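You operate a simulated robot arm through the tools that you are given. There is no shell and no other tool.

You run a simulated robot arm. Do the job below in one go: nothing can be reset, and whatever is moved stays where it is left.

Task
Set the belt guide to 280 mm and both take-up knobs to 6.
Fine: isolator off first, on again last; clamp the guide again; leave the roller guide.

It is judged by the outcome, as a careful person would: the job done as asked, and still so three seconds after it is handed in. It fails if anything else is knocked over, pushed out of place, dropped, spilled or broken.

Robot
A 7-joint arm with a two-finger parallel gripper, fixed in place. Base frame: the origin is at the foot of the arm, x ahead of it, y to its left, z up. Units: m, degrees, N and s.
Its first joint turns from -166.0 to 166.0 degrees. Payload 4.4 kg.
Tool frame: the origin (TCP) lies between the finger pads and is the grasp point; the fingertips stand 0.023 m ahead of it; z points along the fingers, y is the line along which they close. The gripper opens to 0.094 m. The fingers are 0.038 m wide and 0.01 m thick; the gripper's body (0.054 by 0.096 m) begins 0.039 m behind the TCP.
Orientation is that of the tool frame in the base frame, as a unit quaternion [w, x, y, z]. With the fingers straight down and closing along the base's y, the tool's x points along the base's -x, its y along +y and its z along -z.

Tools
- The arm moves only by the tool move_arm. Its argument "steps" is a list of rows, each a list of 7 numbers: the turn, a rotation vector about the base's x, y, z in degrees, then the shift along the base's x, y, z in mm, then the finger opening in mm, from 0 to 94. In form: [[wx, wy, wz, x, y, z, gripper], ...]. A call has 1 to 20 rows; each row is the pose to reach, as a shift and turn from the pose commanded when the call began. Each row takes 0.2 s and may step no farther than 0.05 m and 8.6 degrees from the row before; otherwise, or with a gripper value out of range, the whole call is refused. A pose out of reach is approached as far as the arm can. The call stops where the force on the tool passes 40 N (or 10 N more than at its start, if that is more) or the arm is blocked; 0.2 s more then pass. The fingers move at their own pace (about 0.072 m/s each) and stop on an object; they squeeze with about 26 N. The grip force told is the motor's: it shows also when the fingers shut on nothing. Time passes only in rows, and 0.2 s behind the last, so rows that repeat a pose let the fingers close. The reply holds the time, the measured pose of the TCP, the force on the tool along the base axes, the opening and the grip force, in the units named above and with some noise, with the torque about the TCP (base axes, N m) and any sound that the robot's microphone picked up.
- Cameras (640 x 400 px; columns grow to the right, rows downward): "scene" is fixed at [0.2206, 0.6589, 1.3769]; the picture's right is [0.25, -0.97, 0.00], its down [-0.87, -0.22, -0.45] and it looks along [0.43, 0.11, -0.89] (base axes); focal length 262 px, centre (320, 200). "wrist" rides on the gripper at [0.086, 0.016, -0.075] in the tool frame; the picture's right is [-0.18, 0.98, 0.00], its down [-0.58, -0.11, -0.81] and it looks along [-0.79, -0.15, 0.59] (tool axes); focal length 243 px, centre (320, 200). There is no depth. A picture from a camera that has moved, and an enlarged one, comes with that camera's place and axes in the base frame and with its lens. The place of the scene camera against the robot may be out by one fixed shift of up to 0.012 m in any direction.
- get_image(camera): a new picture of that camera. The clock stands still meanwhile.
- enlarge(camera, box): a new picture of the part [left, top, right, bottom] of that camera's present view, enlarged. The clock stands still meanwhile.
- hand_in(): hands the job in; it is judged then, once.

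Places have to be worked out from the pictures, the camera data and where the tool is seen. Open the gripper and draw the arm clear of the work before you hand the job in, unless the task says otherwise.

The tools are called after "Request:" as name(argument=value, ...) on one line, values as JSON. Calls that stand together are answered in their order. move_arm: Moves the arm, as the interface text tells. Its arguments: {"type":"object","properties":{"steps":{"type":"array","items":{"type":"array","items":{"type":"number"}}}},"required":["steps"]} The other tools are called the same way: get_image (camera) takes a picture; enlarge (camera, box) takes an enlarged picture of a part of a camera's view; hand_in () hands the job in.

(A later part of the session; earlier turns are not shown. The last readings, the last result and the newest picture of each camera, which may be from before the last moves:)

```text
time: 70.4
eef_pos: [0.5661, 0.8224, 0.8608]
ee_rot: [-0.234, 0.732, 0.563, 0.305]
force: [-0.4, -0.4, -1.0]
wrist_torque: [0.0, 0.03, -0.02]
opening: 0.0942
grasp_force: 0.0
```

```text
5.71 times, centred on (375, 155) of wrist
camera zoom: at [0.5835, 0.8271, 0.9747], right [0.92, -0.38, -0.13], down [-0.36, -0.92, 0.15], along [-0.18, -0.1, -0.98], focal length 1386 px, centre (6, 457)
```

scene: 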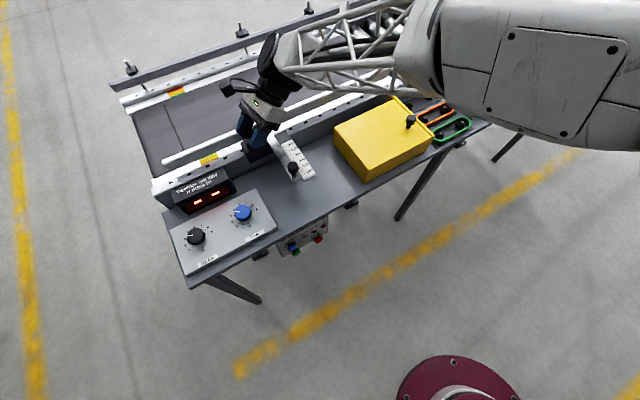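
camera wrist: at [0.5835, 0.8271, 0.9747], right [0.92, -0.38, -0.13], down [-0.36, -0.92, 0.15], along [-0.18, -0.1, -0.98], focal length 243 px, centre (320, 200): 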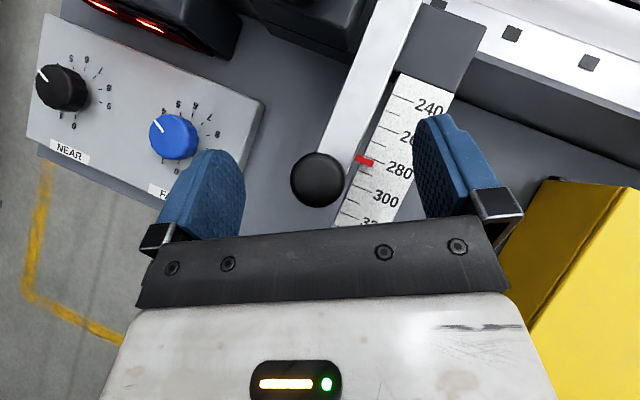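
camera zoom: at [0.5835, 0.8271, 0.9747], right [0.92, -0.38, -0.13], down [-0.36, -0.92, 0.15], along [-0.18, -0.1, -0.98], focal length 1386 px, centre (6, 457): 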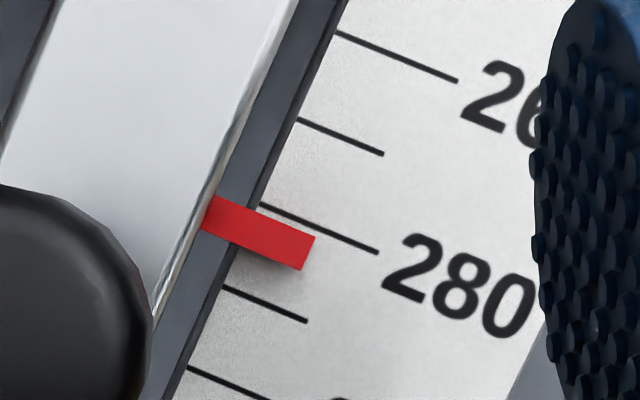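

Viewed straight down, the pointer reads about 283. I regrip and push 3 mm more, then release and re-read.

Request:
move_arm(steps=[[0, 0, 0, 0, 0, 0, 60], [0, 0, 0, -0.7, 0.7, 0, 10], [0, 0, 0, -0.7, 0.7, 0, 10], [0, 0, 0, -0.7, 0.7, 0, 10], [0, 0, 0, 0.4, 1.8, 0, 10], [0, 0, 0, 1.4, 2.8, 0, 10], [0, 0, 0, 1.4, 2.8, 0, 10]])

Request:
move_arm(steps=[[0, 0, 0, 0, 0, 0, 30], [0, 0, 0, 0, 0, 0, 80], [0, 0, 0, 0, 0, 0, 94], [0, 0, 0, 0, 0, 0, 94]])

Request:
enlarge(camera="wrist", box=[335, 120, 415, 190])

```text
time: 72.0
eef_pos: [0.5672, 0.8244, 0.862]
ee_rot: [-0.233, 0.732, 0.563, 0.305]
force: [1.5, -1.0, -1.4]
wrist_torque: [0.24, -0.02, -0.24]
opening: 0.0254
grasp_force: 45.3
```

```text
time: 73.0
eef_pos: [0.5682, 0.824, 0.8619]
ee_rot: [-0.234, 0.732, 0.563, 0.305]
force: [-0.8, 0.3, -0.2]
wrist_torque: [0.03, 0.01, 0.02]
opening: 0.0942
grasp_force: 0.1
```

```text
5.71 times, centred on (375, 155) of wrist
camera zoom: at [0.5849, 0.83, 0.9749], right [0.92, -0.38, -0.13], down [-0.36, -0.92, 0.15], along [-0.18, -0.1, -0.98], focal length 1386 px, centre (6, 457)
```

zoom: 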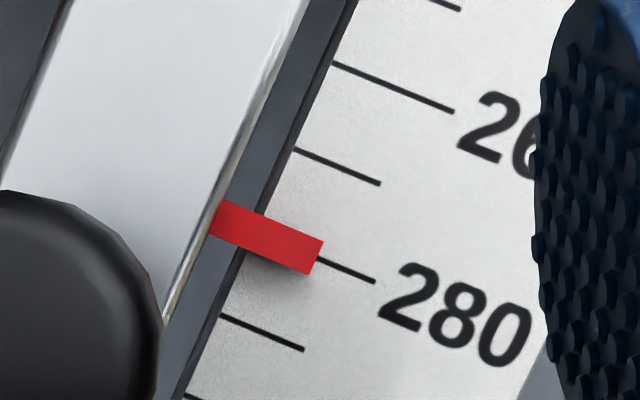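

The pointer now sits exactly on the 280 tick. I lift clear of the handle and go back to the star, to clamp it clockwise.

Request:
move_arm(steps=[[0, 0, 0, 0, 0, 20, 94], [0, 0, 0, 0, 0, 60, 94], [0, 0, 0, 0, 0, 100, 94], [0, 0, 8, 3, 10, 110, 94], [0, 0, 16, 6, 20, 110, 80], [0, 0, 24, 9, 30, 110, 75], [0, 0, 32, 12, 40, 110, 75], [0, 0, 40, 15, 50, 110, 75], [0, 0, 48, 19, 60, 110, 75], [0, 0, 56, 23, 70, 110, 75], [0, 0, 64, 27, 83, 110, 75], [0, 0, 72, 30.8, 96, 110, 75], [0, 0, 72, 30.8, 96, 110, 75]])

Request:
get_image(camera="wrist")

```text
time: 75.8
eef_pos: [0.5983, 0.9203, 0.9705]
ee_rot: [-0.369, 0.26, 0.886, 0.109]
force: [-0.2, 0.3, 0.1]
wrist_torque: [0.02, 0.01, 0.0]
opening: 0.0753
grasp_force: 0.0
```

```text
taken
camera wrist: at [0.6, 0.9397, 1.0844], right [0.64, 0.76, -0.13], down [0.77, -0.62, 0.15], along [0.04, -0.2, -0.98], focal length 243 px, centre (320, 200)
```

wrist: 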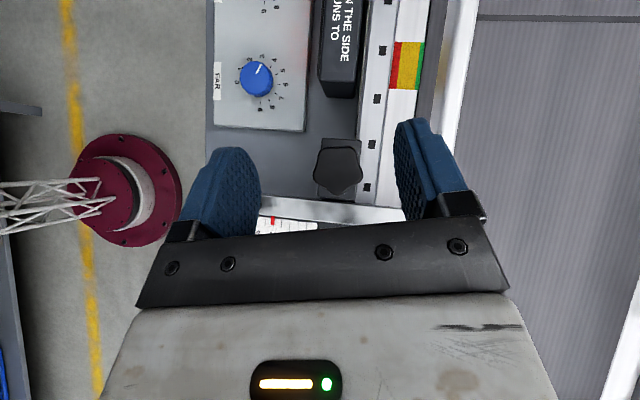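

Request:
move_arm(steps=[[0, 0, 0, 0, 0, -40, 75], [0, 0, 0, 0, 0, -75, 75], [0, 0, 0, 0, 0, -94, 75], [0, 0, 0, 0, 0, -94, 75]])

Request:
get_image(camera="wrist")

```text
time: 76.8
eef_pos: [0.6002, 0.9211, 0.8769]
ee_rot: [-0.368, 0.261, 0.886, 0.109]
force: [-0.4, 0.4, 0.1]
wrist_torque: [-0.02, -0.04, 0.02]
opening: 0.075
grasp_force: 0.0
```

```text
taken
camera wrist: at [0.6008, 0.94, 0.9906], right [0.64, 0.76, -0.13], down [0.77, -0.62, 0.15], along [0.04, -0.2, -0.98], focal length 243 px, centre (320, 200)
```

wrist: 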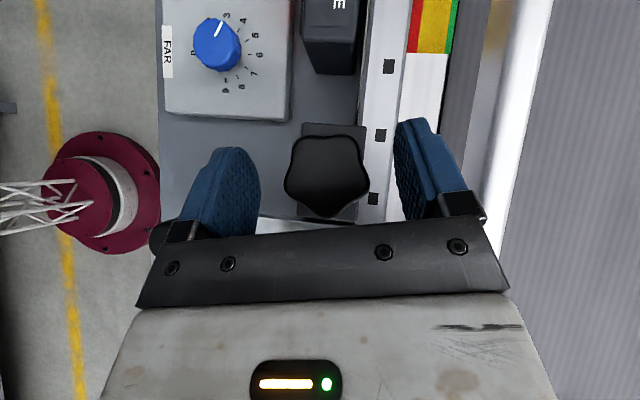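

Closing on the star and then turning clockwise.

Request:
move_arm(steps=[[0, 0, 0, 0, 0, 0, 50], [0, 0, 0, 0, 0, 0, 20], [0, 0, 0, 0, 0, 0, 20], [0, 0, 0, 0, 0, 0, 20]])

Request:
move_arm(steps=[[0, 0, -8, -0.2, -0.4, 0, 20], [0, 0, -16, -0.4, -0.7, 0, 20], [0, 0, -24, -0.6, -1, 0, 20], [0, 0, -32, -1, -1, 0, 20], [0, 0, -32, -1, -1, 0, 20]])

```text
time: 77.4
eef_pos: [0.6001, 0.9205, 0.8773]
ee_rot: [-0.369, 0.262, 0.885, 0.11]
force: [10.3, 13.0, -4.6]
wrist_torque: [0.04, 0.26, -0.07]
opening: 0.0428
grasp_force: 44.7
stopped in row 3: the force on the tool passed its limit at 43 N (the readings are from after the stop); the commanded pose is now the measured one
```

```text
time: 78.0
eef_pos: [0.5996, 0.921, 0.8773]
ee_rot: [-0.352, 0.362, 0.849, 0.154]
force: [5.3, 6.6, -4.5]
wrist_torque: [-0.17, -0.8, -0.02]
opening: 0.0428
grasp_force: 44.8
stopped in row 2: the force on the tool passed its limit at 44 N (the readings are from after the stop); the commanded pose is now the measured one
```

Side load from slight mis-centring; torque is nil. I estimate the star axis at (0.5977, 0.9241) and turn about that.

Request:
move_arm(steps=[[0, 0, 0, 0.6, 0.5, 0, 20], [0, 0, -8, 0.2, 0.2, 0, 20], [0, 0, -16, -0.3, -0.1, 0, 20], [0, 0, -24, -0.8, -0.2, 0, 20], [0, 0, -32, -1.2, -0.4, 0, 20], [0, 0, -32, -1.2, -0.4, 0, 20]])

Request:
get_image(camera="wrist")

```text
time: 79.4
eef_pos: [0.5979, 0.9205, 0.8776]
ee_rot: [-0.297, 0.582, 0.717, 0.244]
force: [-7.0, -6.4, -3.8]
wrist_torque: [-1.13, -0.06, 0.0]
opening: 0.0428
grasp_force: 45.1
```

```text
taken
camera wrist: at [0.6117, 0.933, 0.9908], right [0.99, 0.07, -0.13], down [0.09, -0.98, 0.16], along [-0.11, -0.17, -0.98], focal length 243 px, centre (320, 200)
```

wrist: 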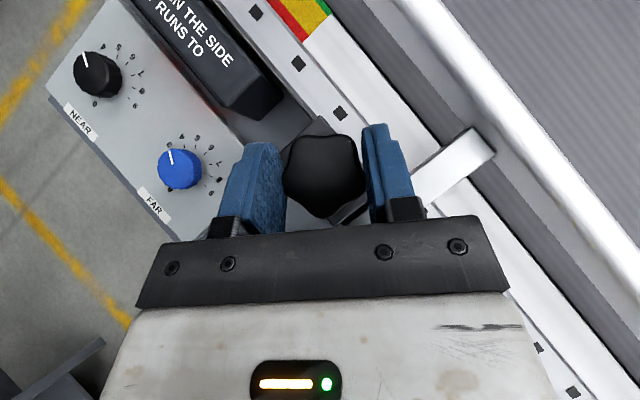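

45° of the 72° back. Continuing clockwise to the original position, watching for tightening torque.

Request:
move_arm(steps=[[0, 0, -8, -0.5, 0, 0, 20], [0, 0, -16, -1, 0, 0, 20], [0, 0, -24, -1.4, 0.1, 0, 20], [0, 0, -28, -1.6, 0.2, 0, 20], [0, 0, -28, -1.6, 0.2, 0, 20]])

Request:
get_image(camera="wrist")

```text
time: 80.6
eef_pos: [0.5969, 0.9196, 0.8787]
ee_rot: [-0.229, 0.738, 0.554, 0.309]
force: [-2.6, 3.7, -6.1]
wrist_torque: [0.35, 0.52, 0.55]
opening: 0.0432
grasp_force: 45.3
```

```text
taken
camera wrist: at [0.6138, 0.9253, 0.9911], right [0.91, -0.4, -0.13], down [-0.38, -0.91, 0.15], along [-0.18, -0.09, -0.98], focal length 243 px, centre (320, 200)
```

wrist: 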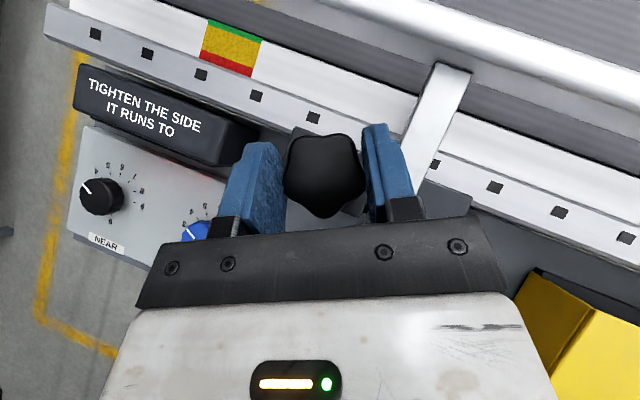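

Resistance (0.55 N·m) appears right at the original angle, so it's clamped. For certainty I regrip 20° back and apply one more tightening nudge.

Request:
move_arm(steps=[[0, 0, 0, 0, 0, 0, 60], [0, 0, 0, 0, 0, 0, 75], [0, 0, 8, 0.5, 0, 0, 75], [0, 0, 16, 1, 0.5, 0, 75], [0, 0, 20, 1.2, 1, 0, 75], [0, 0, 20, 1.2, 1, 0, 40], [0, 0, 20, 1.2, 1, 0, 20], [0, 0, 20, 1.2, 1, 0, 20], [0, 0, 20, 1.2, 1, 0, 20]])

Request:
move_arm(steps=[[0, 0, -4, -0.2, 0, 0, 20], [0, 0, -8, -0.4, -0.1, 0, 20], [0, 0, -11, -0.5, -0.1, 0, 20], [0, 0, -11, -0.5, -0.1, 0, 20]])

Request:
get_image(camera="wrist")

```text
time: 82.6
eef_pos: [0.5979, 0.9213, 0.8782]
ee_rot: [-0.28, 0.63, 0.675, 0.263]
force: [-5.9, -3.2, 0.3]
wrist_torque: [0.15, 0.65, 0.07]
opening: 0.0426
grasp_force: 44.7
```

```text
time: 83.6
eef_pos: [0.5968, 0.921, 0.8777]
ee_rot: [-0.253, 0.692, 0.611, 0.29]
force: [-3.2, -3.7, 0.8]
wrist_torque: [-0.36, 0.15, 0.5]
opening: 0.0431
grasp_force: 44.7
```

```text
taken
camera wrist: at [0.6136, 0.9292, 0.991], right [0.96, -0.25, -0.13], down [-0.23, -0.96, 0.15], along [-0.16, -0.12, -0.98], focal length 243 px, centre (320, 200)
```

wrist: 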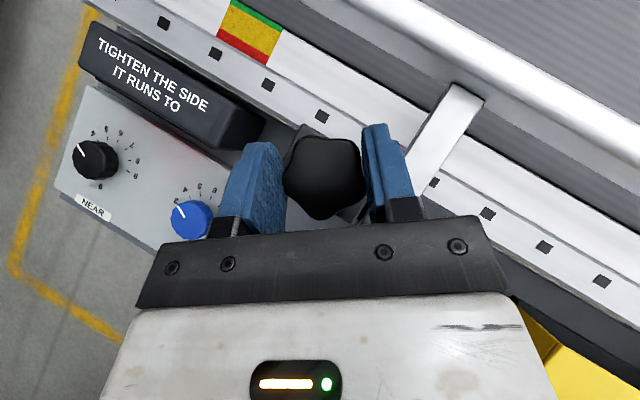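

Resisting at about 0.5 N·m. One further nudge to see if torque rises (firm stop).

Request:
move_arm(steps=[[0, 0, -4, -0.2, 0, 0, 20], [0, 0, -8, -0.4, 0, 0, 20], [0, 0, -12, -0.6, 0, 0, 20], [0, 0, -12, -0.6, 0, 0, 20]])

Request:
get_image(camera="wrist")

```text
time: 84.6
eef_pos: [0.5979, 0.9222, 0.8776]
ee_rot: [-0.221, 0.752, 0.535, 0.315]
force: [5.6, 4.6, -0.7]
wrist_torque: [0.48, -0.26, 0.43]
opening: 0.0425
grasp_force: 45.5
```

```text
taken
camera wrist: at [0.6144, 0.9259, 0.991], right [0.89, -0.45, -0.13], down [-0.43, -0.89, 0.15], along [-0.18, -0.08, -0.98], focal length 243 px, centre (320, 200)
```

wrist: 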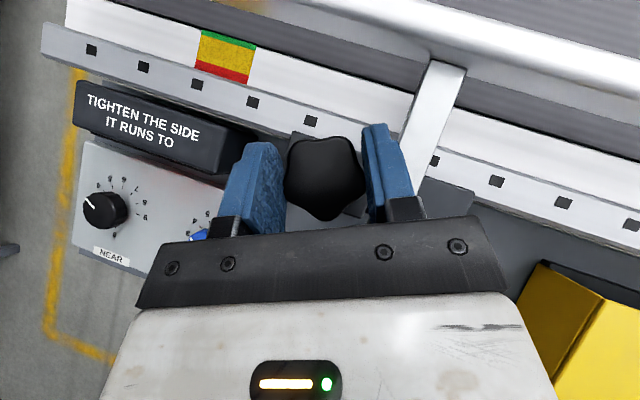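

The star now just slips in the pads against its stop: clamped. I release, lift, and re-read the scale from above.

Request:
move_arm(steps=[[0, 0, 0, 0, 0, 0, 50], [0, 0, 0, 0, 0, 0, 75], [0, 0, 0, 0, 0, 20, 75], [0, 0, 0, 0, 0, 60, 75], [0, 0, 0, -5, -15, 100, 90], [0, 0, 0, -12, -55, 115, 94], [0, 0, 0, -22, -85, 115, 94], [0, 0, 0, -30, -98, 115, 94], [0, 0, 0, -30, -98, 115, 94]])

Request:
get_image(camera="wrist")

Request:
enlarge(camera="wrist", box=[320, 80, 430, 200])

```text
time: 86.6
eef_pos: [0.5668, 0.8224, 0.9933]
ee_rot: [-0.222, 0.752, 0.536, 0.314]
force: [0.3, -0.5, 1.1]
wrist_torque: [-0.01, -0.02, -0.01]
opening: 0.0942
grasp_force: 0.0
```

```text
taken
camera wrist: at [0.5848, 0.8271, 1.1059], right [0.89, -0.45, -0.13], down [-0.43, -0.89, 0.16], along [-0.18, -0.08, -0.98], focal length 243 px, centre (320, 200)
```

wrist: 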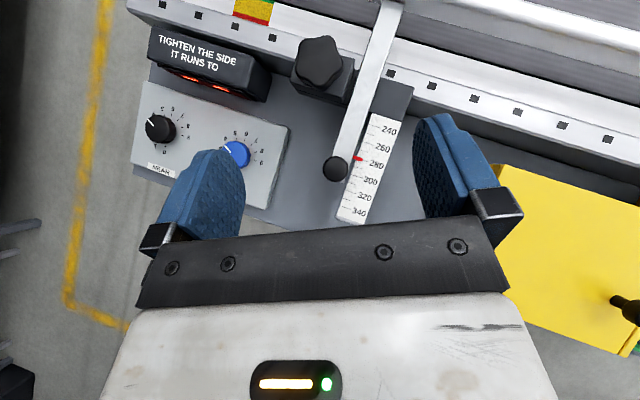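

```text
3.33 times, centred on (375, 140) of wrist
camera zoom: at [0.5848, 0.8271, 1.1059], right [0.89, -0.45, -0.13], down [-0.43, -0.89, 0.16], along [-0.18, -0.08, -0.98], focal length 809 px, centre (137, 400)
```

zoom: 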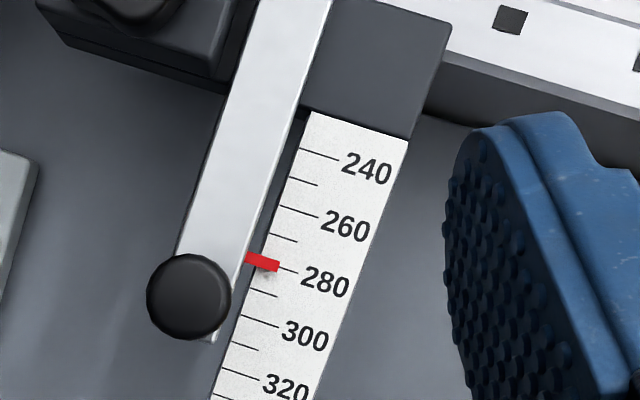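

Still on 280. I compare the star's lobe orientation with its original clamped orientation, and view the take‑up knobs.

Request:
enlarge(camera="wrist", box=[280, 20, 370, 110])

Request:
enlarge(camera="wrist", box=[130, 70, 300, 220])

```text
4.44 times, centred on (325, 65) of wrist
camera zoom: at [0.5848, 0.8271, 1.1059], right [0.89, -0.45, -0.13], down [-0.43, -0.89, 0.16], along [-0.18, -0.08, -0.98], focal length 1078 px, centre (298, 800)
```

zoom: 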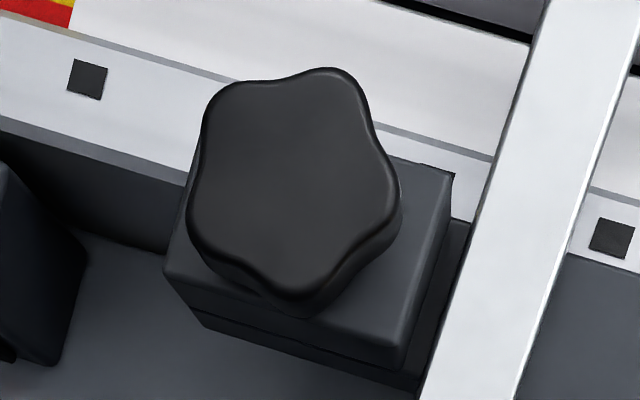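

```text
2.67 times, centred on (215, 145) of wrist
camera zoom: at [0.5848, 0.8271, 1.1059], right [0.89, -0.45, -0.13], down [-0.43, -0.89, 0.16], along [-0.18, -0.08, -0.98], focal length 647 px, centre (600, 347)
```

zoom: 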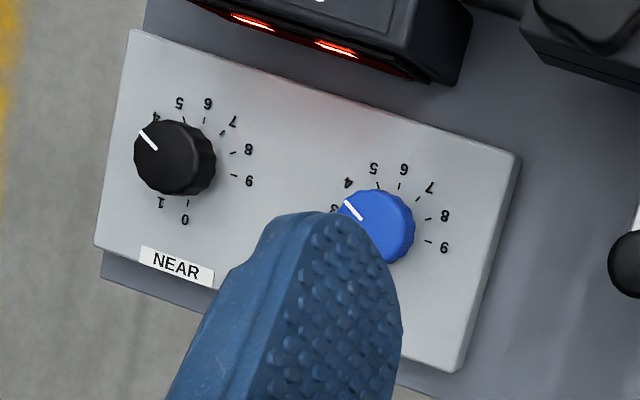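

Star is back at (slightly beyond) its original tight angle. Next the FAR knob, at about (0.433, 0.916, 0.75): I reduce the tilt to 30°, turn the tool, and hover above it for a top-down reading.

Request:
move_arm(steps=[[-7.1, 2.45, 0, -10, 5, 0, 94], [-14.2, 4.9, 0, -20, 10, 0, 94], [-14.2, 4.9, 0, -20, 10, 0, 94]])

Request:
move_arm(steps=[[0, 0, 8, -16, 12, 0, 94], [0, 0, 16, -32, 24, 0, 94], [0, 0, 24, -48, 36, 0, 94], [0, 0, 32, -64, 48, 0, 80], [0, 0, 40, -80, 60, -20, 70], [0, 0, 48, -96, 70, -40, 70], [0, 0, 54, -110, 80, -70, 70], [0, 0, 59, -114, 84, -100, 70], [0, 0, 59, -114, 84, -123, 70], [0, 0, 59, -114, 84, -123, 70]])

Request:
get_image(camera="wrist")

```text
time: 87.4
eef_pos: [0.5454, 0.8337, 0.9927]
ee_rot: [-0.149, 0.787, 0.56, 0.213]
force: [0.4, 0.4, 0.4]
wrist_torque: [0.05, 0.0, -0.02]
opening: 0.0942
grasp_force: 0.0
```

```text
time: 89.6
eef_pos: [0.4331, 0.9167, 0.8711]
ee_rot: [-0.235, 0.409, 0.875, 0.113]
force: [-0.7, -0.5, -0.3]
wrist_torque: [0.0, -0.03, -0.05]
opening: 0.0698
grasp_force: 0.1
```

```text
taken
camera wrist: at [0.4211, 0.9575, 0.9782], right [0.86, 0.51, -0.09], down [0.5, -0.77, 0.4], along [0.14, -0.39, -0.91], focal length 243 px, centre (320, 200)
```

wrist: 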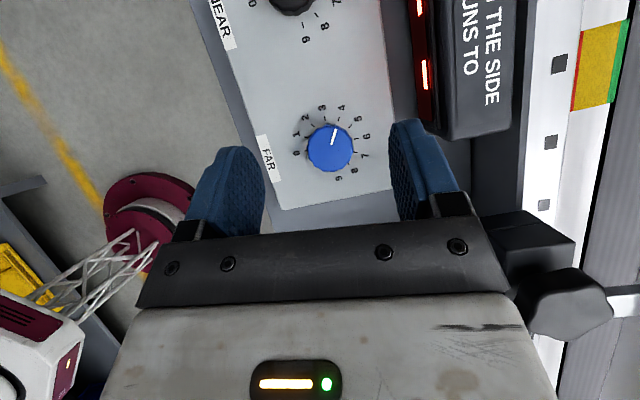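

Request:
enlarge(camera="wrist", box=[270, 90, 390, 200])

```text
3.64 times, centred on (330, 145) of wrist
camera zoom: at [0.4211, 0.9575, 0.9782], right [0.86, 0.51, -0.09], down [0.5, -0.77, 0.4], along [0.14, -0.39, -0.91], focal length 882 px, centre (284, 400)
```

zoom: 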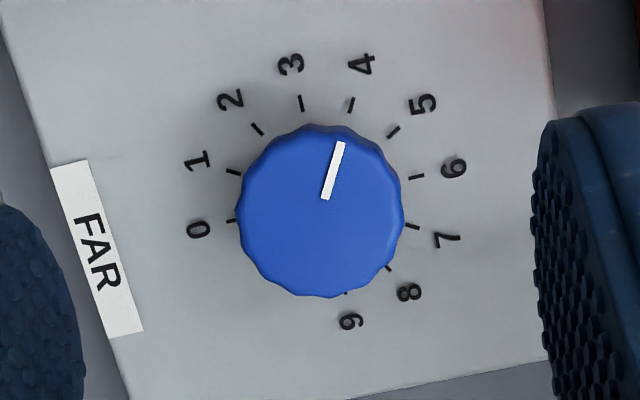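

FAR reads 4.0 (10 ticks at 30° each); it needs 60° clockwise to reach 6. I turn to az 145° and descend carefully around it.

Request:
move_arm(steps=[[0, 0, 7.5, 1.5, -2, -30, 70], [0, 0, 15, 3, -4, -60, 70], [0, 0, 15, 3, -4, -85, 70], [0, 0, 15, 3, -4, -97, 70], [0, 0, 15, 3, -4, -97, 70]])

Request:
get_image(camera="wrist")

Request:
get_image(camera="scene")

Request:
enlarge(camera="scene", box=[180, 160, 300, 260])

```text
time: 90.8
eef_pos: [0.4365, 0.9128, 0.7733]
ee_rot: [-0.248, 0.291, 0.921, 0.081]
force: [0.0, 0.3, 0.4]
wrist_torque: [0.0, 0.02, 0.01]
opening: 0.0698
grasp_force: 0.1
```

```text
taken
camera wrist: at [0.4141, 0.9491, 0.8799], right [0.7, 0.71, -0.09], down [0.68, -0.61, 0.4], along [0.23, -0.34, -0.91], focal length 243 px, centre (320, 200)
```

wrist: 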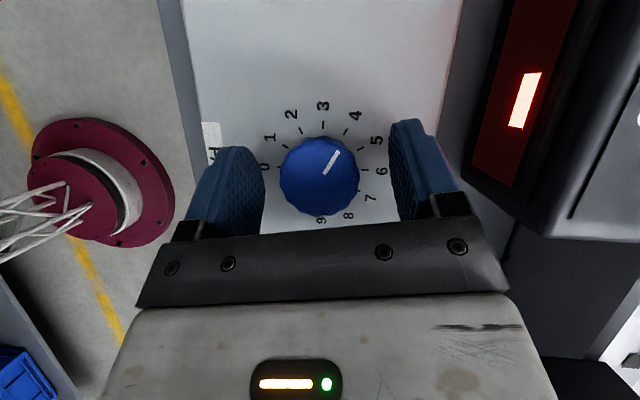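

```text
taken
```

scene: 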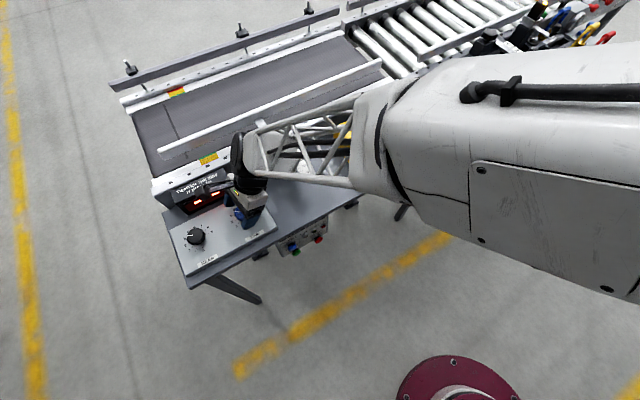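

```text
4.00 times, centred on (240, 210) of scene
camera zoom: at [0.2206, 0.6589, 1.3769], right [0.25, -0.97, 0.0], down [-0.87, -0.22, -0.45], along [0.43, 0.11, -0.89], focal length 1049 px, centre (640, 160)
```

zoom: 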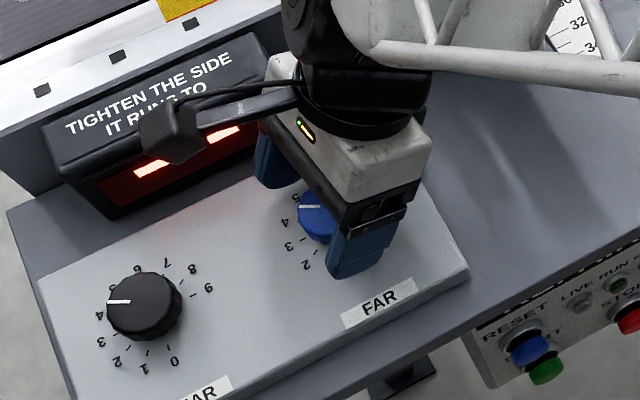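

Knob is centred. I lower 5 mm more and close gently.

Request:
move_arm(steps=[[0, 0, 0, 0, 0, -3, 60], [0, 0, 0, 0, 0, -5, 50], [0, 0, 0, 0, 0, -5, 25], [0, 0, 0, 0, 0, -5, 25], [0, 0, 0, 0, 0, -5, 25]])

Request:
enlarge(camera="wrist", box=[250, 90, 400, 230])

```text
time: 91.6
eef_pos: [0.4335, 0.9111, 0.7688]
ee_rot: [-0.248, 0.291, 0.921, 0.08]
force: [-18.2, -31.5, 22.0]
wrist_torque: [-1.0, 0.25, 0.09]
opening: 0.0408
grasp_force: 18.4
stopped in row 3: the force on the tool passed its limit at 50 N (the readings are from after the stop); the commanded pose is now the measured one
```

```text
2.86 times, centred on (325, 160) of wrist
camera zoom: at [0.4131, 0.948, 0.8768], right [0.69, 0.71, -0.09], down [0.68, -0.61, 0.4], along [0.23, -0.34, -0.91], focal length 693 px, centre (306, 314)
```

zoom: 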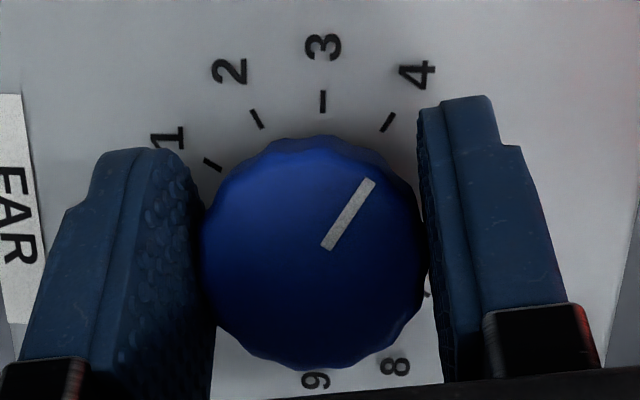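

Left pad touched first. I reopen slightly, shift 2 mm toward that side, and close again.

Request:
move_arm(steps=[[0, 0, 0, 0, 0, 1, 50], [0, 0, 0, -0.4, -0.4, 1, 50], [0, 0, 0, -0.4, -0.4, 1, 25], [0, 0, 0, -0.4, -0.4, 1, 25], [0, 0, 0, -0.4, -0.4, 1, 25]])

Request:
enlarge(camera="wrist", box=[250, 90, 400, 230])

```text
time: 92.8
eef_pos: [0.4346, 0.9105, 0.7694]
ee_rot: [-0.248, 0.29, 0.921, 0.08]
force: [-8.6, -17.0, 3.5]
wrist_torque: [-0.46, 0.26, -0.05]
opening: 0.0405
grasp_force: 44.5
```

```text
2.86 times, centred on (325, 160) of wrist
camera zoom: at [0.4131, 0.9478, 0.877], right [0.7, 0.71, -0.09], down [0.68, -0.61, 0.4], along [0.23, -0.34, -0.91], focal length 693 px, centre (306, 314)
```

zoom: 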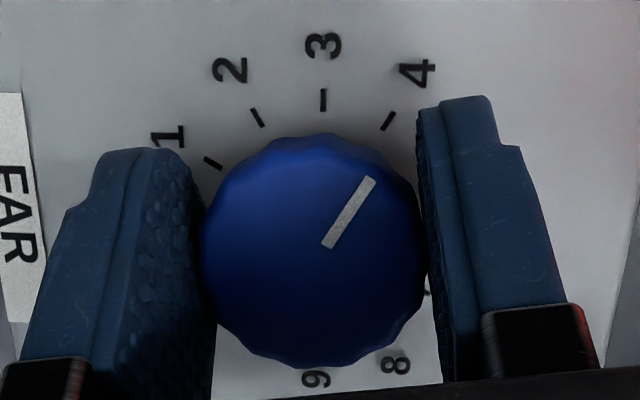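

Now turning clockwise in steps, relieving the side load.

Request:
move_arm(steps=[[0, 0, 0, -0.8, -0.8, 0, 25], [0, 0, -7, -0.8, -0.8, 0, 25], [0, 0, -14, -0.8, -0.8, 0, 25], [0, 0, -20, -0.8, -0.8, 0, 25], [0, 0, -20, -0.8, -0.8, 0, 25]])

Request:
enlarge(camera="wrist", box=[250, 90, 400, 230])

```text
time: 93.7
eef_pos: [0.4344, 0.9114, 0.7707]
ee_rot: [-0.233, 0.423, 0.868, 0.116]
force: [5.9, 16.4, -7.9]
wrist_torque: [0.03, 0.24, 0.07]
opening: 0.0406
grasp_force: 44.9
stopped in row 4: the force on the tool passed its limit at 43 N (the readings are from after the stop); the commanded pose is now the measured one
```

```text
2.86 times, centred on (325, 160) of wrist
camera zoom: at [0.4243, 0.9527, 0.8772], right [0.87, 0.48, -0.09], down [0.47, -0.78, 0.4], along [0.12, -0.39, -0.91], focal length 693 px, centre (306, 314)
```

zoom: 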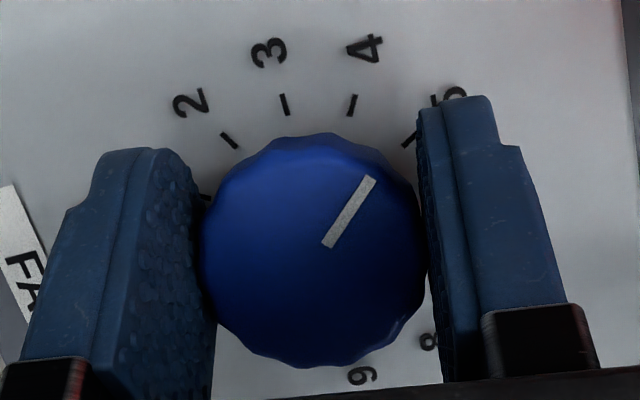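

17° turned with the knob following. Continuing with a correction toward the measured load.

Request:
move_arm(steps=[[0, 0, -4, 0.4, 1.0, 0.3, 25], [0, 0, -9, 0.5, 1.2, 0.3, 25], [0, 0, -14, 0.6, 1.3, 0.3, 25], [0, 0, -18, 0.7, 1.4, 0.3, 25], [0, 0, -18, 0.7, 1.4, 0.3, 25]])

Request:
enlarge(camera="wrist", box=[250, 90, 400, 230])

```text
time: 94.9
eef_pos: [0.4353, 0.9119, 0.7698]
ee_rot: [-0.213, 0.553, 0.791, 0.151]
force: [1.9, -28.6, -3.8]
wrist_torque: [-0.94, -0.11, 0.01]
opening: 0.0406
grasp_force: 45.2
```

```text
2.86 times, centred on (325, 160) of wrist
camera zoom: at [0.4374, 0.9546, 0.8771], right [0.98, 0.19, -0.09], down [0.21, -0.89, 0.4], along [0.0, -0.41, -0.91], focal length 693 px, centre (306, 314)
```

zoom: 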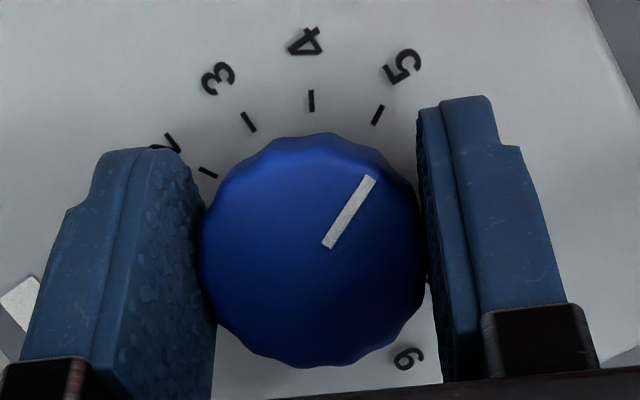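

Now a little past 5. Continuing the remaining ~25°, with the load eased.

Request:
move_arm(steps=[[0, 0, 0, 0, -0.8, 0, 25], [0, 0, -5, 0, -1.5, 0, 25], [0, 0, -10, 0, -1.5, 0, 25], [0, 0, -16, 0, -1.5, 0, 25], [0, 0, -16, 0, -1.5, 0, 25]])

Request:
enlarge(camera="wrist", box=[250, 90, 400, 230])

```text
time: 96.1
eef_pos: [0.4358, 0.9114, 0.7713]
ee_rot: [-0.189, 0.658, 0.706, 0.181]
force: [24.4, 14.9, -22.6]
wrist_torque: [0.53, 0.35, 0.03]
opening: 0.0405
grasp_force: 44.8
```

```text
2.86 times, centred on (325, 160) of wrist
camera zoom: at [0.449, 0.9518, 0.8781], right [0.99, -0.09, -0.09], down [-0.05, -0.91, 0.4], along [-0.12, -0.4, -0.91], focal length 693 px, centre (306, 314)
```

zoom: 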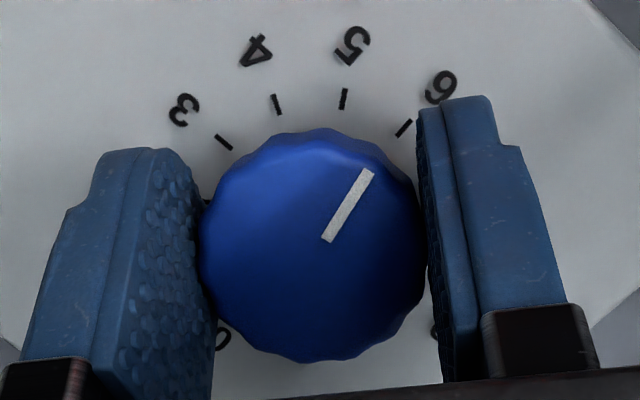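

About 5.7. Nine more degrees.

Request:
move_arm(steps=[[0, 0, 0, 0.8, 0.5, -0.8, 25], [0, 0, -5, 1, 0.6, -0.8, 25], [0, 0, -9.3, 1, 0.6, -0.8, 25], [0, 0, -9.3, 1, 0.6, -0.8, 25]])

Request:
enlarge(camera="wrist", box=[250, 90, 400, 230])

```text
time: 97.1
eef_pos: [0.4358, 0.9122, 0.7698]
ee_rot: [-0.174, 0.713, 0.651, 0.195]
force: [0.3, -21.4, 14.6]
wrist_torque: [-0.87, 0.52, 0.0]
opening: 0.0404
grasp_force: 44.7
```

```text
2.86 times, centred on (325, 160) of wrist
camera zoom: at [0.4551, 0.9494, 0.8781], right [0.96, -0.25, -0.09], down [-0.19, -0.89, 0.4], along [-0.18, -0.37, -0.91], focal length 693 px, centre (306, 314)
```

zoom: 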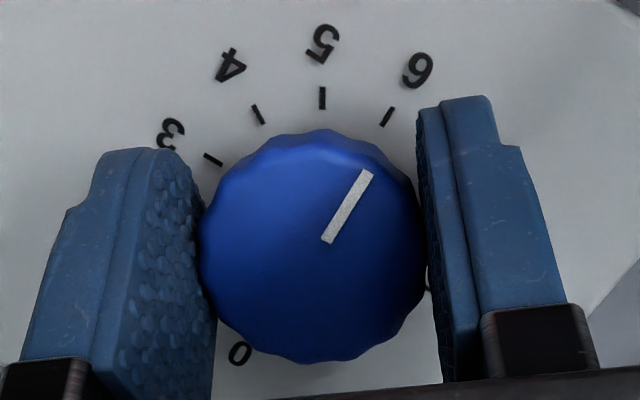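

Reading is ~6.0. I relieve the load, release, lift, and check from above.

Request:
move_arm(steps=[[0, 0, 0, 0, -0.8, 0.5, 25], [0, 0, 0, 0, -0.8, 0.5, 45], [0, 0, 0, 0, -0.8, 0.5, 70], [0, 0, 0, 0, 0, 20, 70], [0, 0, 0, 0, 0, 60, 70], [0, 0, 0, 0, 0, 100, 70], [0, 0, 0, 0, 0, 100, 70]])

Request:
get_image(camera="wrist")

Request:
enlarge(camera="wrist", box=[270, 90, 390, 200])

```text
time: 98.7
eef_pos: [0.4361, 0.9113, 0.8701]
ee_rot: [-0.174, 0.713, 0.651, 0.194]
force: [0.2, 0.0, -0.2]
wrist_torque: [0.03, -0.01, -0.05]
opening: 0.0699
grasp_force: 0.0
```

```text
taken
camera wrist: at [0.4551, 0.95, 0.9767], right [0.96, -0.25, -0.09], down [-0.19, -0.89, 0.4], along [-0.18, -0.37, -0.91], focal length 243 px, centre (320, 200)
```

wrist: 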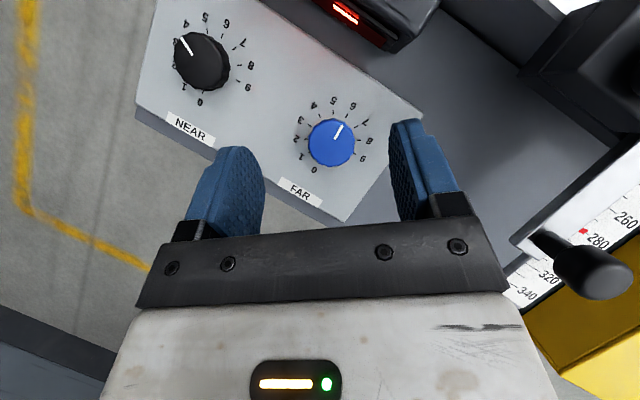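

```text
3.64 times, centred on (330, 145) of wrist
camera zoom: at [0.4551, 0.95, 0.9767], right [0.96, -0.25, -0.09], down [-0.19, -0.89, 0.4], along [-0.18, -0.37, -0.91], focal length 882 px, centre (284, 400)
```

zoom: 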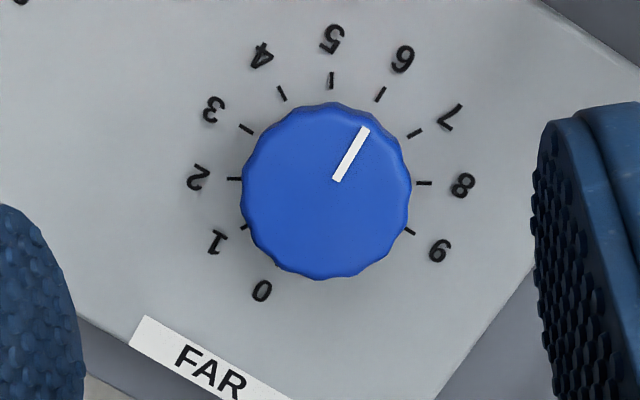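

FAR reads 6.0. Now NEAR, at about (0.343, 1.003): I move over it, turning the tool back to az 145°.

Request:
move_arm(steps=[[0, 0, 7.5, -12, 12, 0, 70], [0, 0, 15, -24, 24, 0, 70], [0, 0, 22.5, -36, 36, 0, 70], [0, 0, 30, -48, 48, 0, 70], [0, 0, 37.5, -60, 60, 0, 70], [0, 0, 45, -72, 72, 0, 70], [0, 0, 52.5, -84, 84, 0, 70], [0, 0, 60, -93, 92, 0, 70], [0, 0, 60, -93, 92, 0, 70]])

Request:
get_image(camera="wrist")

Request:
enlarge(camera="wrist", box=[270, 90, 390, 200])

```text
time: 100.7
eef_pos: [0.3426, 1.0038, 0.8694]
ee_rot: [-0.247, 0.29, 0.921, 0.08]
force: [-0.2, 0.1, 0.9]
wrist_torque: [0.03, -0.01, 0.02]
opening: 0.0701
grasp_force: 0.1
```

```text
taken
camera wrist: at [0.3211, 1.0404, 0.9769], right [0.7, 0.71, -0.09], down [0.68, -0.61, 0.4], along [0.23, -0.34, -0.91], focal length 243 px, centre (320, 200)
```

wrist: 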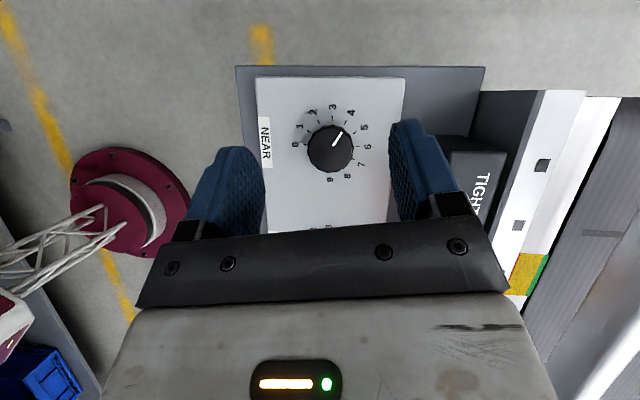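

```text
3.64 times, centred on (330, 145) of wrist
camera zoom: at [0.3211, 1.0404, 0.9769], right [0.7, 0.71, -0.09], down [0.68, -0.61, 0.4], along [0.23, -0.34, -0.91], focal length 882 px, centre (284, 400)
```

zoom: 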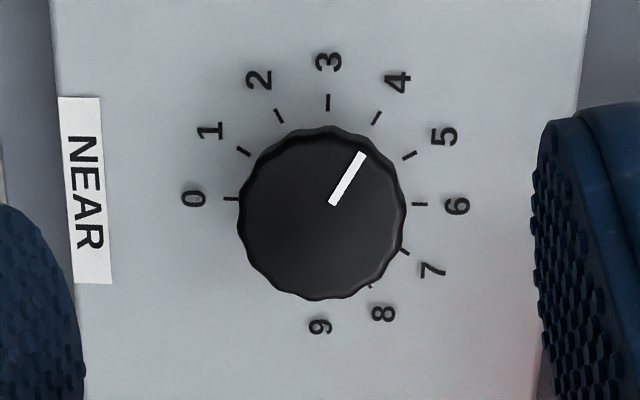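

NEAR also reads 4.0 and needs 60° clockwise. Knob axis ≈ (0.347, 1.000). Descending around it.

Request:
move_arm(steps=[[0, 0, 0, 2, -2, -40, 70], [0, 0, 0, 4.4, -3.8, -75, 70], [0, 0, 0, 4.4, -3.8, -99, 70], [0, 0, 0, 4.4, -3.8, -99, 70]])

Request:
enlarge(camera="wrist", box=[230, 90, 410, 230])

```text
time: 101.7
eef_pos: [0.3482, 1.0012, 0.7693]
ee_rot: [-0.247, 0.292, 0.92, 0.083]
force: [-0.7, 0.6, 0.5]
wrist_torque: [0.01, 0.0, 0.01]
opening: 0.0701
grasp_force: 0.1
```

```text
2.86 times, centred on (320, 160) of wrist
camera zoom: at [0.3267, 1.037, 0.8777], right [0.7, 0.71, -0.09], down [0.68, -0.61, 0.4], along [0.23, -0.34, -0.91], focal length 693 px, centre (320, 314)
```

zoom: 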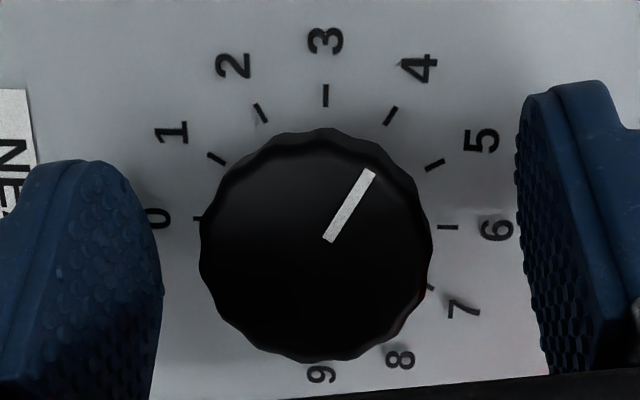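

Knob is about 2 mm left of centre; I shift and close.

Request:
move_arm(steps=[[0, 0, 0, -1.5, -1.5, 0, 55], [0, 0, 0, -1.5, -1.5, 0, 45], [0, 0, 0, -1.5, -1.5, 0, 25], [0, 0, 0, -1.5, -1.5, 0, 25], [0, 0, 0, -1.5, -1.5, 0, 25]])

Request:
enlarge(camera="wrist", box=[230, 90, 410, 230])

```text
time: 102.9
eef_pos: [0.347, 1.0, 0.7713]
ee_rot: [-0.247, 0.292, 0.92, 0.082]
force: [7.0, 15.1, -4.3]
wrist_torque: [-0.19, -0.07, 0.02]
opening: 0.0406
grasp_force: 45.0
```

```text
2.86 times, centred on (320, 160) of wrist
camera zoom: at [0.3252, 1.0355, 0.8781], right [0.7, 0.71, -0.09], down [0.68, -0.61, 0.4], along [0.23, -0.34, -0.91], focal length 693 px, centre (320, 314)
```

zoom: 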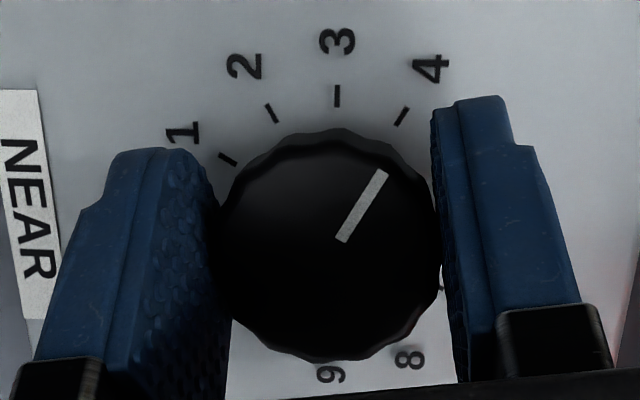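

Gripped. Turning clockwise in chunks, with load corrections.

Request:
move_arm(steps=[[0, 0, 0, 0.5, 0.6, 0, 25], [0, 0, -5, 0.5, 0.6, 0, 25], [0, 0, -10, 0.5, 0.6, 0, 25], [0, 0, -15, 0.5, 0.6, 0, 25], [0, 0, -15, 0.5, 0.6, 0, 25]])

```text
time: 104.1
eef_pos: [0.3472, 0.9999, 0.7712]
ee_rot: [-0.234, 0.41, 0.874, 0.114]
force: [3.9, 18.3, -6.6]
wrist_torque: [0.2, 0.19, 0.04]
opening: 0.0404
grasp_force: 45.3
```

Request:
move_arm(steps=[[0, 0, 0, 0.2, 0.7, -0.3, 25], [0, 0, -5, 0.2, 1, -0.3, 25], [0, 0, -10, 0.2, 1, -0.3, 25], [0, 0, -15, 0.2, 1, -0.3, 25], [0, 0, -15, 0.2, 1, -0.3, 25]])

Request:
enlarge(camera="wrist", box=[230, 90, 410, 230])

```text
time: 105.5
eef_pos: [0.3471, 1.0005, 0.7699]
ee_rot: [-0.218, 0.521, 0.813, 0.143]
force: [-3.6, -12.6, 7.9]
wrist_torque: [-1.14, 0.53, -0.02]
opening: 0.0404
grasp_force: 44.8
stopped in row 5: the force on the tool passed its limit at 40 N (the readings are from after the stop); the commanded pose is now the measured one
```

```text
2.86 times, centred on (320, 160) of wrist
camera zoom: at [0.3458, 1.0424, 0.8779], right [0.96, 0.27, -0.09], down [0.28, -0.87, 0.4], along [0.03, -0.41, -0.91], focal length 693 px, centre (320, 314)
```

zoom: 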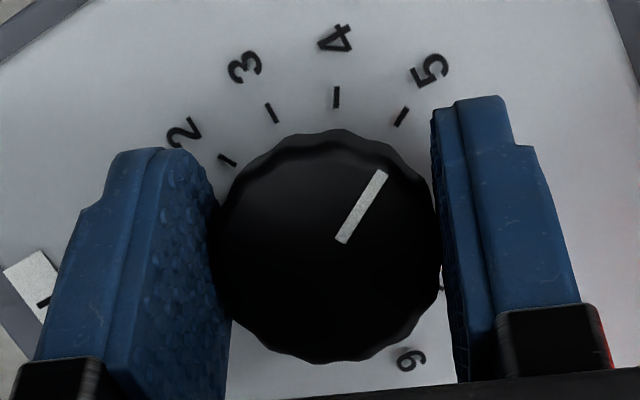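

Now at 5. Continuing.

Request:
move_arm(steps=[[0, 0, 0, -0.1, -0.4, 0.3, 25], [0, 0, -5, -0.1, -0.5, 0.3, 25], [0, 0, -10, -0.1, -0.5, 0.3, 25], [0, 0, -15, -0.1, -0.5, 0.3, 25], [0, 0, -15, -0.1, -0.5, 0.3, 25]])

```text
time: 106.7
eef_pos: [0.3481, 0.9995, 0.7705]
ee_rot: [-0.197, 0.622, 0.738, 0.169]
force: [10.2, 16.3, -6.1]
wrist_torque: [-0.43, 0.06, 0.03]
opening: 0.0406
grasp_force: 44.6
```

Request:
move_arm(steps=[[0, 0, 0, 0.4, 0.5, -0.2, 25], [0, 0, -5, 0.5, 0.6, -0.2, 25], [0, 0, -10, 0.5, 0.6, -0.2, 25], [0, 0, -15, 0.5, 0.6, -0.2, 25], [0, 0, -15, 0.5, 0.6, -0.2, 25]])

Request:
enlarge(camera="wrist", box=[230, 90, 410, 230])

```text
time: 107.9
eef_pos: [0.3482, 1.0001, 0.7708]
ee_rot: [-0.173, 0.714, 0.65, 0.194]
force: [11.2, 1.3, 1.9]
wrist_torque: [-0.2, 0.73, 0.02]
opening: 0.0406
grasp_force: 45.0
```

```text
2.86 times, centred on (320, 160) of wrist
camera zoom: at [0.3669, 1.0377, 0.8779], right [0.96, -0.25, -0.09], down [-0.2, -0.89, 0.4], along [-0.18, -0.37, -0.91], focal length 693 px, centre (320, 314)
```

zoom: 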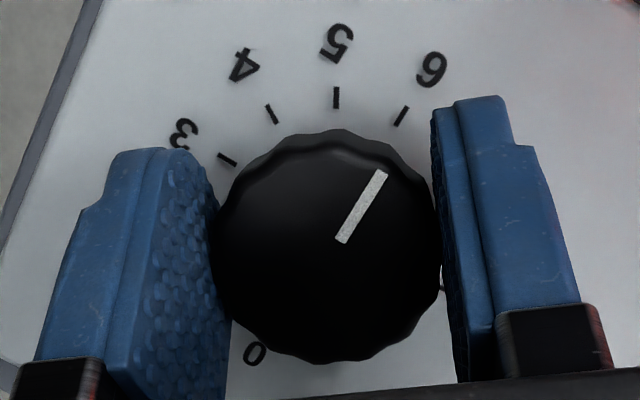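

NEAR now points at 6. Releasing, lifting, and checking both dials.

Request:
move_arm(steps=[[0, 0, 0, 0.4, 0, 0, 25], [0, 0, 0, 0.4, 0, 0, 45], [0, 0, 0, 0.4, 0, 0, 70], [0, 0, 0, 0, 0, 20, 70], [0, 0, 0, 0, 0, 60, 70], [0, 0, 0, 0, 0, 100, 70], [0, 0, 0, 20, -20, 110, 70], [0, 0, 0, 20, -20, 110, 70]])

Request:
get_image(camera="wrist")

Request:
enlarge(camera="wrist", box=[240, 60, 440, 230])

```text
time: 109.7
eef_pos: [0.3679, 0.9805, 0.88]
ee_rot: [-0.173, 0.714, 0.65, 0.195]
force: [0.5, 0.2, -0.5]
wrist_torque: [0.0, -0.01, -0.01]
opening: 0.07
grasp_force: 0.2
```

```text
taken
camera wrist: at [0.3866, 1.0178, 0.9875], right [0.96, -0.25, -0.09], down [-0.19, -0.89, 0.4], along [-0.18, -0.37, -0.91], focal length 243 px, centre (320, 200)
```

wrist: 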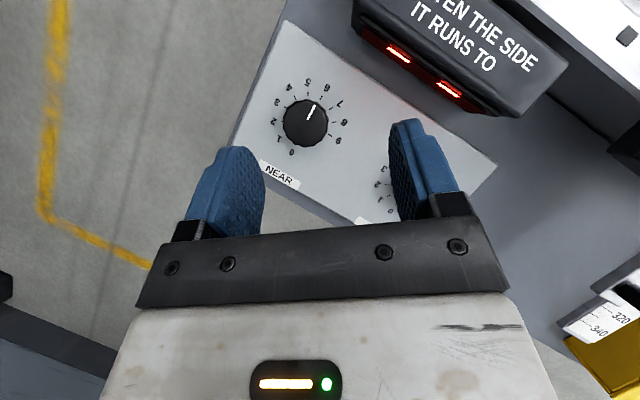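

```text
2.35 times, centred on (340, 145) of wrist
camera zoom: at [0.3866, 1.0178, 0.9875], right [0.96, -0.25, -0.09], down [-0.19, -0.89, 0.4], along [-0.18, -0.37, -0.91], focal length 571 px, centre (273, 329)
```

zoom: 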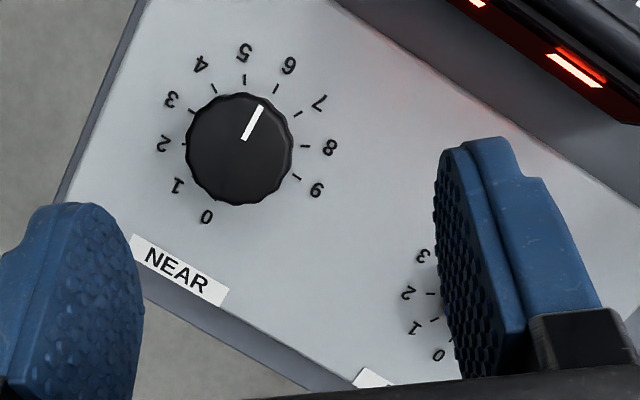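

NEAR reads 6.0. I rise back over the bench to check FAR, the guide and the clamp once more from above.

Request:
move_arm(steps=[[0, 0, 0, 0, 0, 45, 70], [0, 0, 0, 20, -30, 80, 70], [0, 0, 0, 45, -65, 105, 70], [0, 0, 0, 65, -95, 130, 70], [0, 0, 0, 90, -130, 150, 94], [0, 0, 0, 115, -160, 170, 94], [0, 0, 0, 130, -180, 180, 94], [0, 0, 0, 130, -180, 180, 94]])

Request:
get_image(camera="wrist")

Request:
enlarge(camera="wrist", box=[150, 20, 420, 200])

```text
refused: row 2 steps farther than a row can; nothing moved
```

```text
taken
camera wrist: at [0.3866, 1.0178, 0.9875], right [0.96, -0.25, -0.09], down [-0.19, -0.89, 0.4], along [-0.18, -0.37, -0.91], focal length 243 px, centre (320, 200)
```

wrist: 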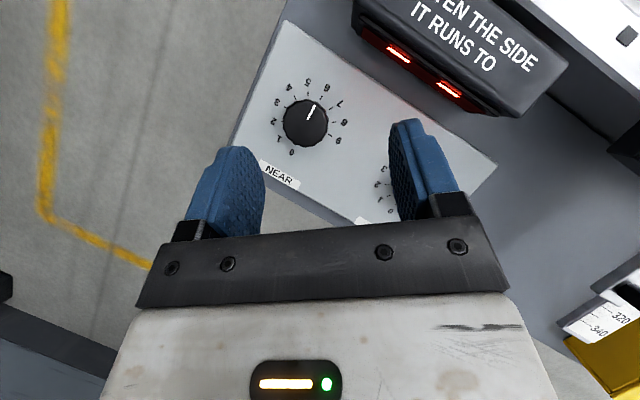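

```text
2.22 times, centred on (285, 110) of wrist
camera zoom: at [0.3866, 1.0178, 0.9875], right [0.96, -0.25, -0.09], down [-0.19, -0.89, 0.4], along [-0.18, -0.37, -0.91], focal length 539 px, centre (398, 400)
```

zoom: 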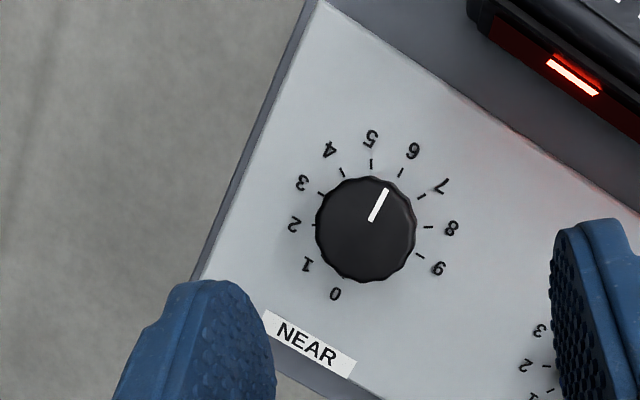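

The step was too long; I repeat with shorter steps.

Request:
move_arm(steps=[[0, 0, 0, 0, 0, 40, 70], [0, 0, 0, 12, -18, 75, 70], [0, 0, 0, 30, -42, 100, 70], [0, 0, 0, 48, -67, 120, 70], [0, 0, 0, 68, -96, 135, 94], [0, 0, 0, 90, -125, 150, 94], [0, 0, 0, 110, -152, 165, 94], [0, 0, 0, 130, -180, 175, 94], [0, 0, 0, 130, -180, 175, 94]])

Request:
get_image(camera="wrist")

Request:
enlarge(camera="wrist", box=[200, 20, 440, 200])

```text
time: 111.7
eef_pos: [0.4984, 0.7993, 1.0534]
ee_rot: [-0.174, 0.713, 0.651, 0.194]
force: [0.2, 0.6, 0.0]
wrist_torque: [0.02, -0.02, -0.03]
opening: 0.0938
grasp_force: 0.1
```

```text
taken
camera wrist: at [0.5168, 0.8375, 1.1618], right [0.96, -0.25, -0.09], down [-0.19, -0.89, 0.4], along [-0.18, -0.37, -0.91], focal length 243 px, centre (320, 200)
```

wrist: 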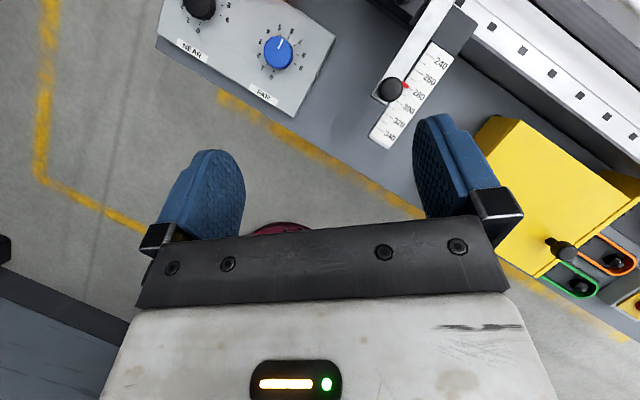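

```text
2.22 times, centred on (320, 110) of wrist
camera zoom: at [0.5168, 0.8375, 1.1618], right [0.96, -0.25, -0.09], down [-0.19, -0.89, 0.4], along [-0.18, -0.37, -0.91], focal length 539 px, centre (320, 400)
```

zoom: 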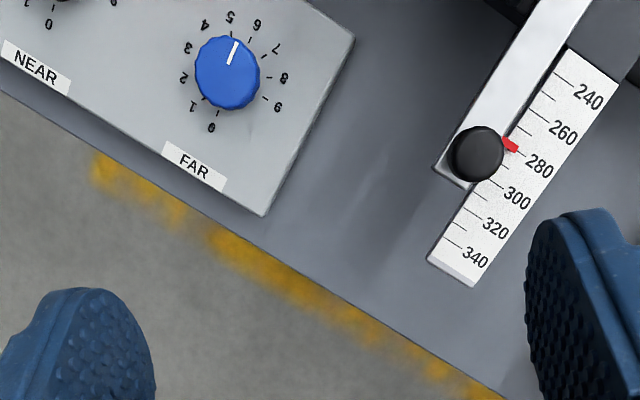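

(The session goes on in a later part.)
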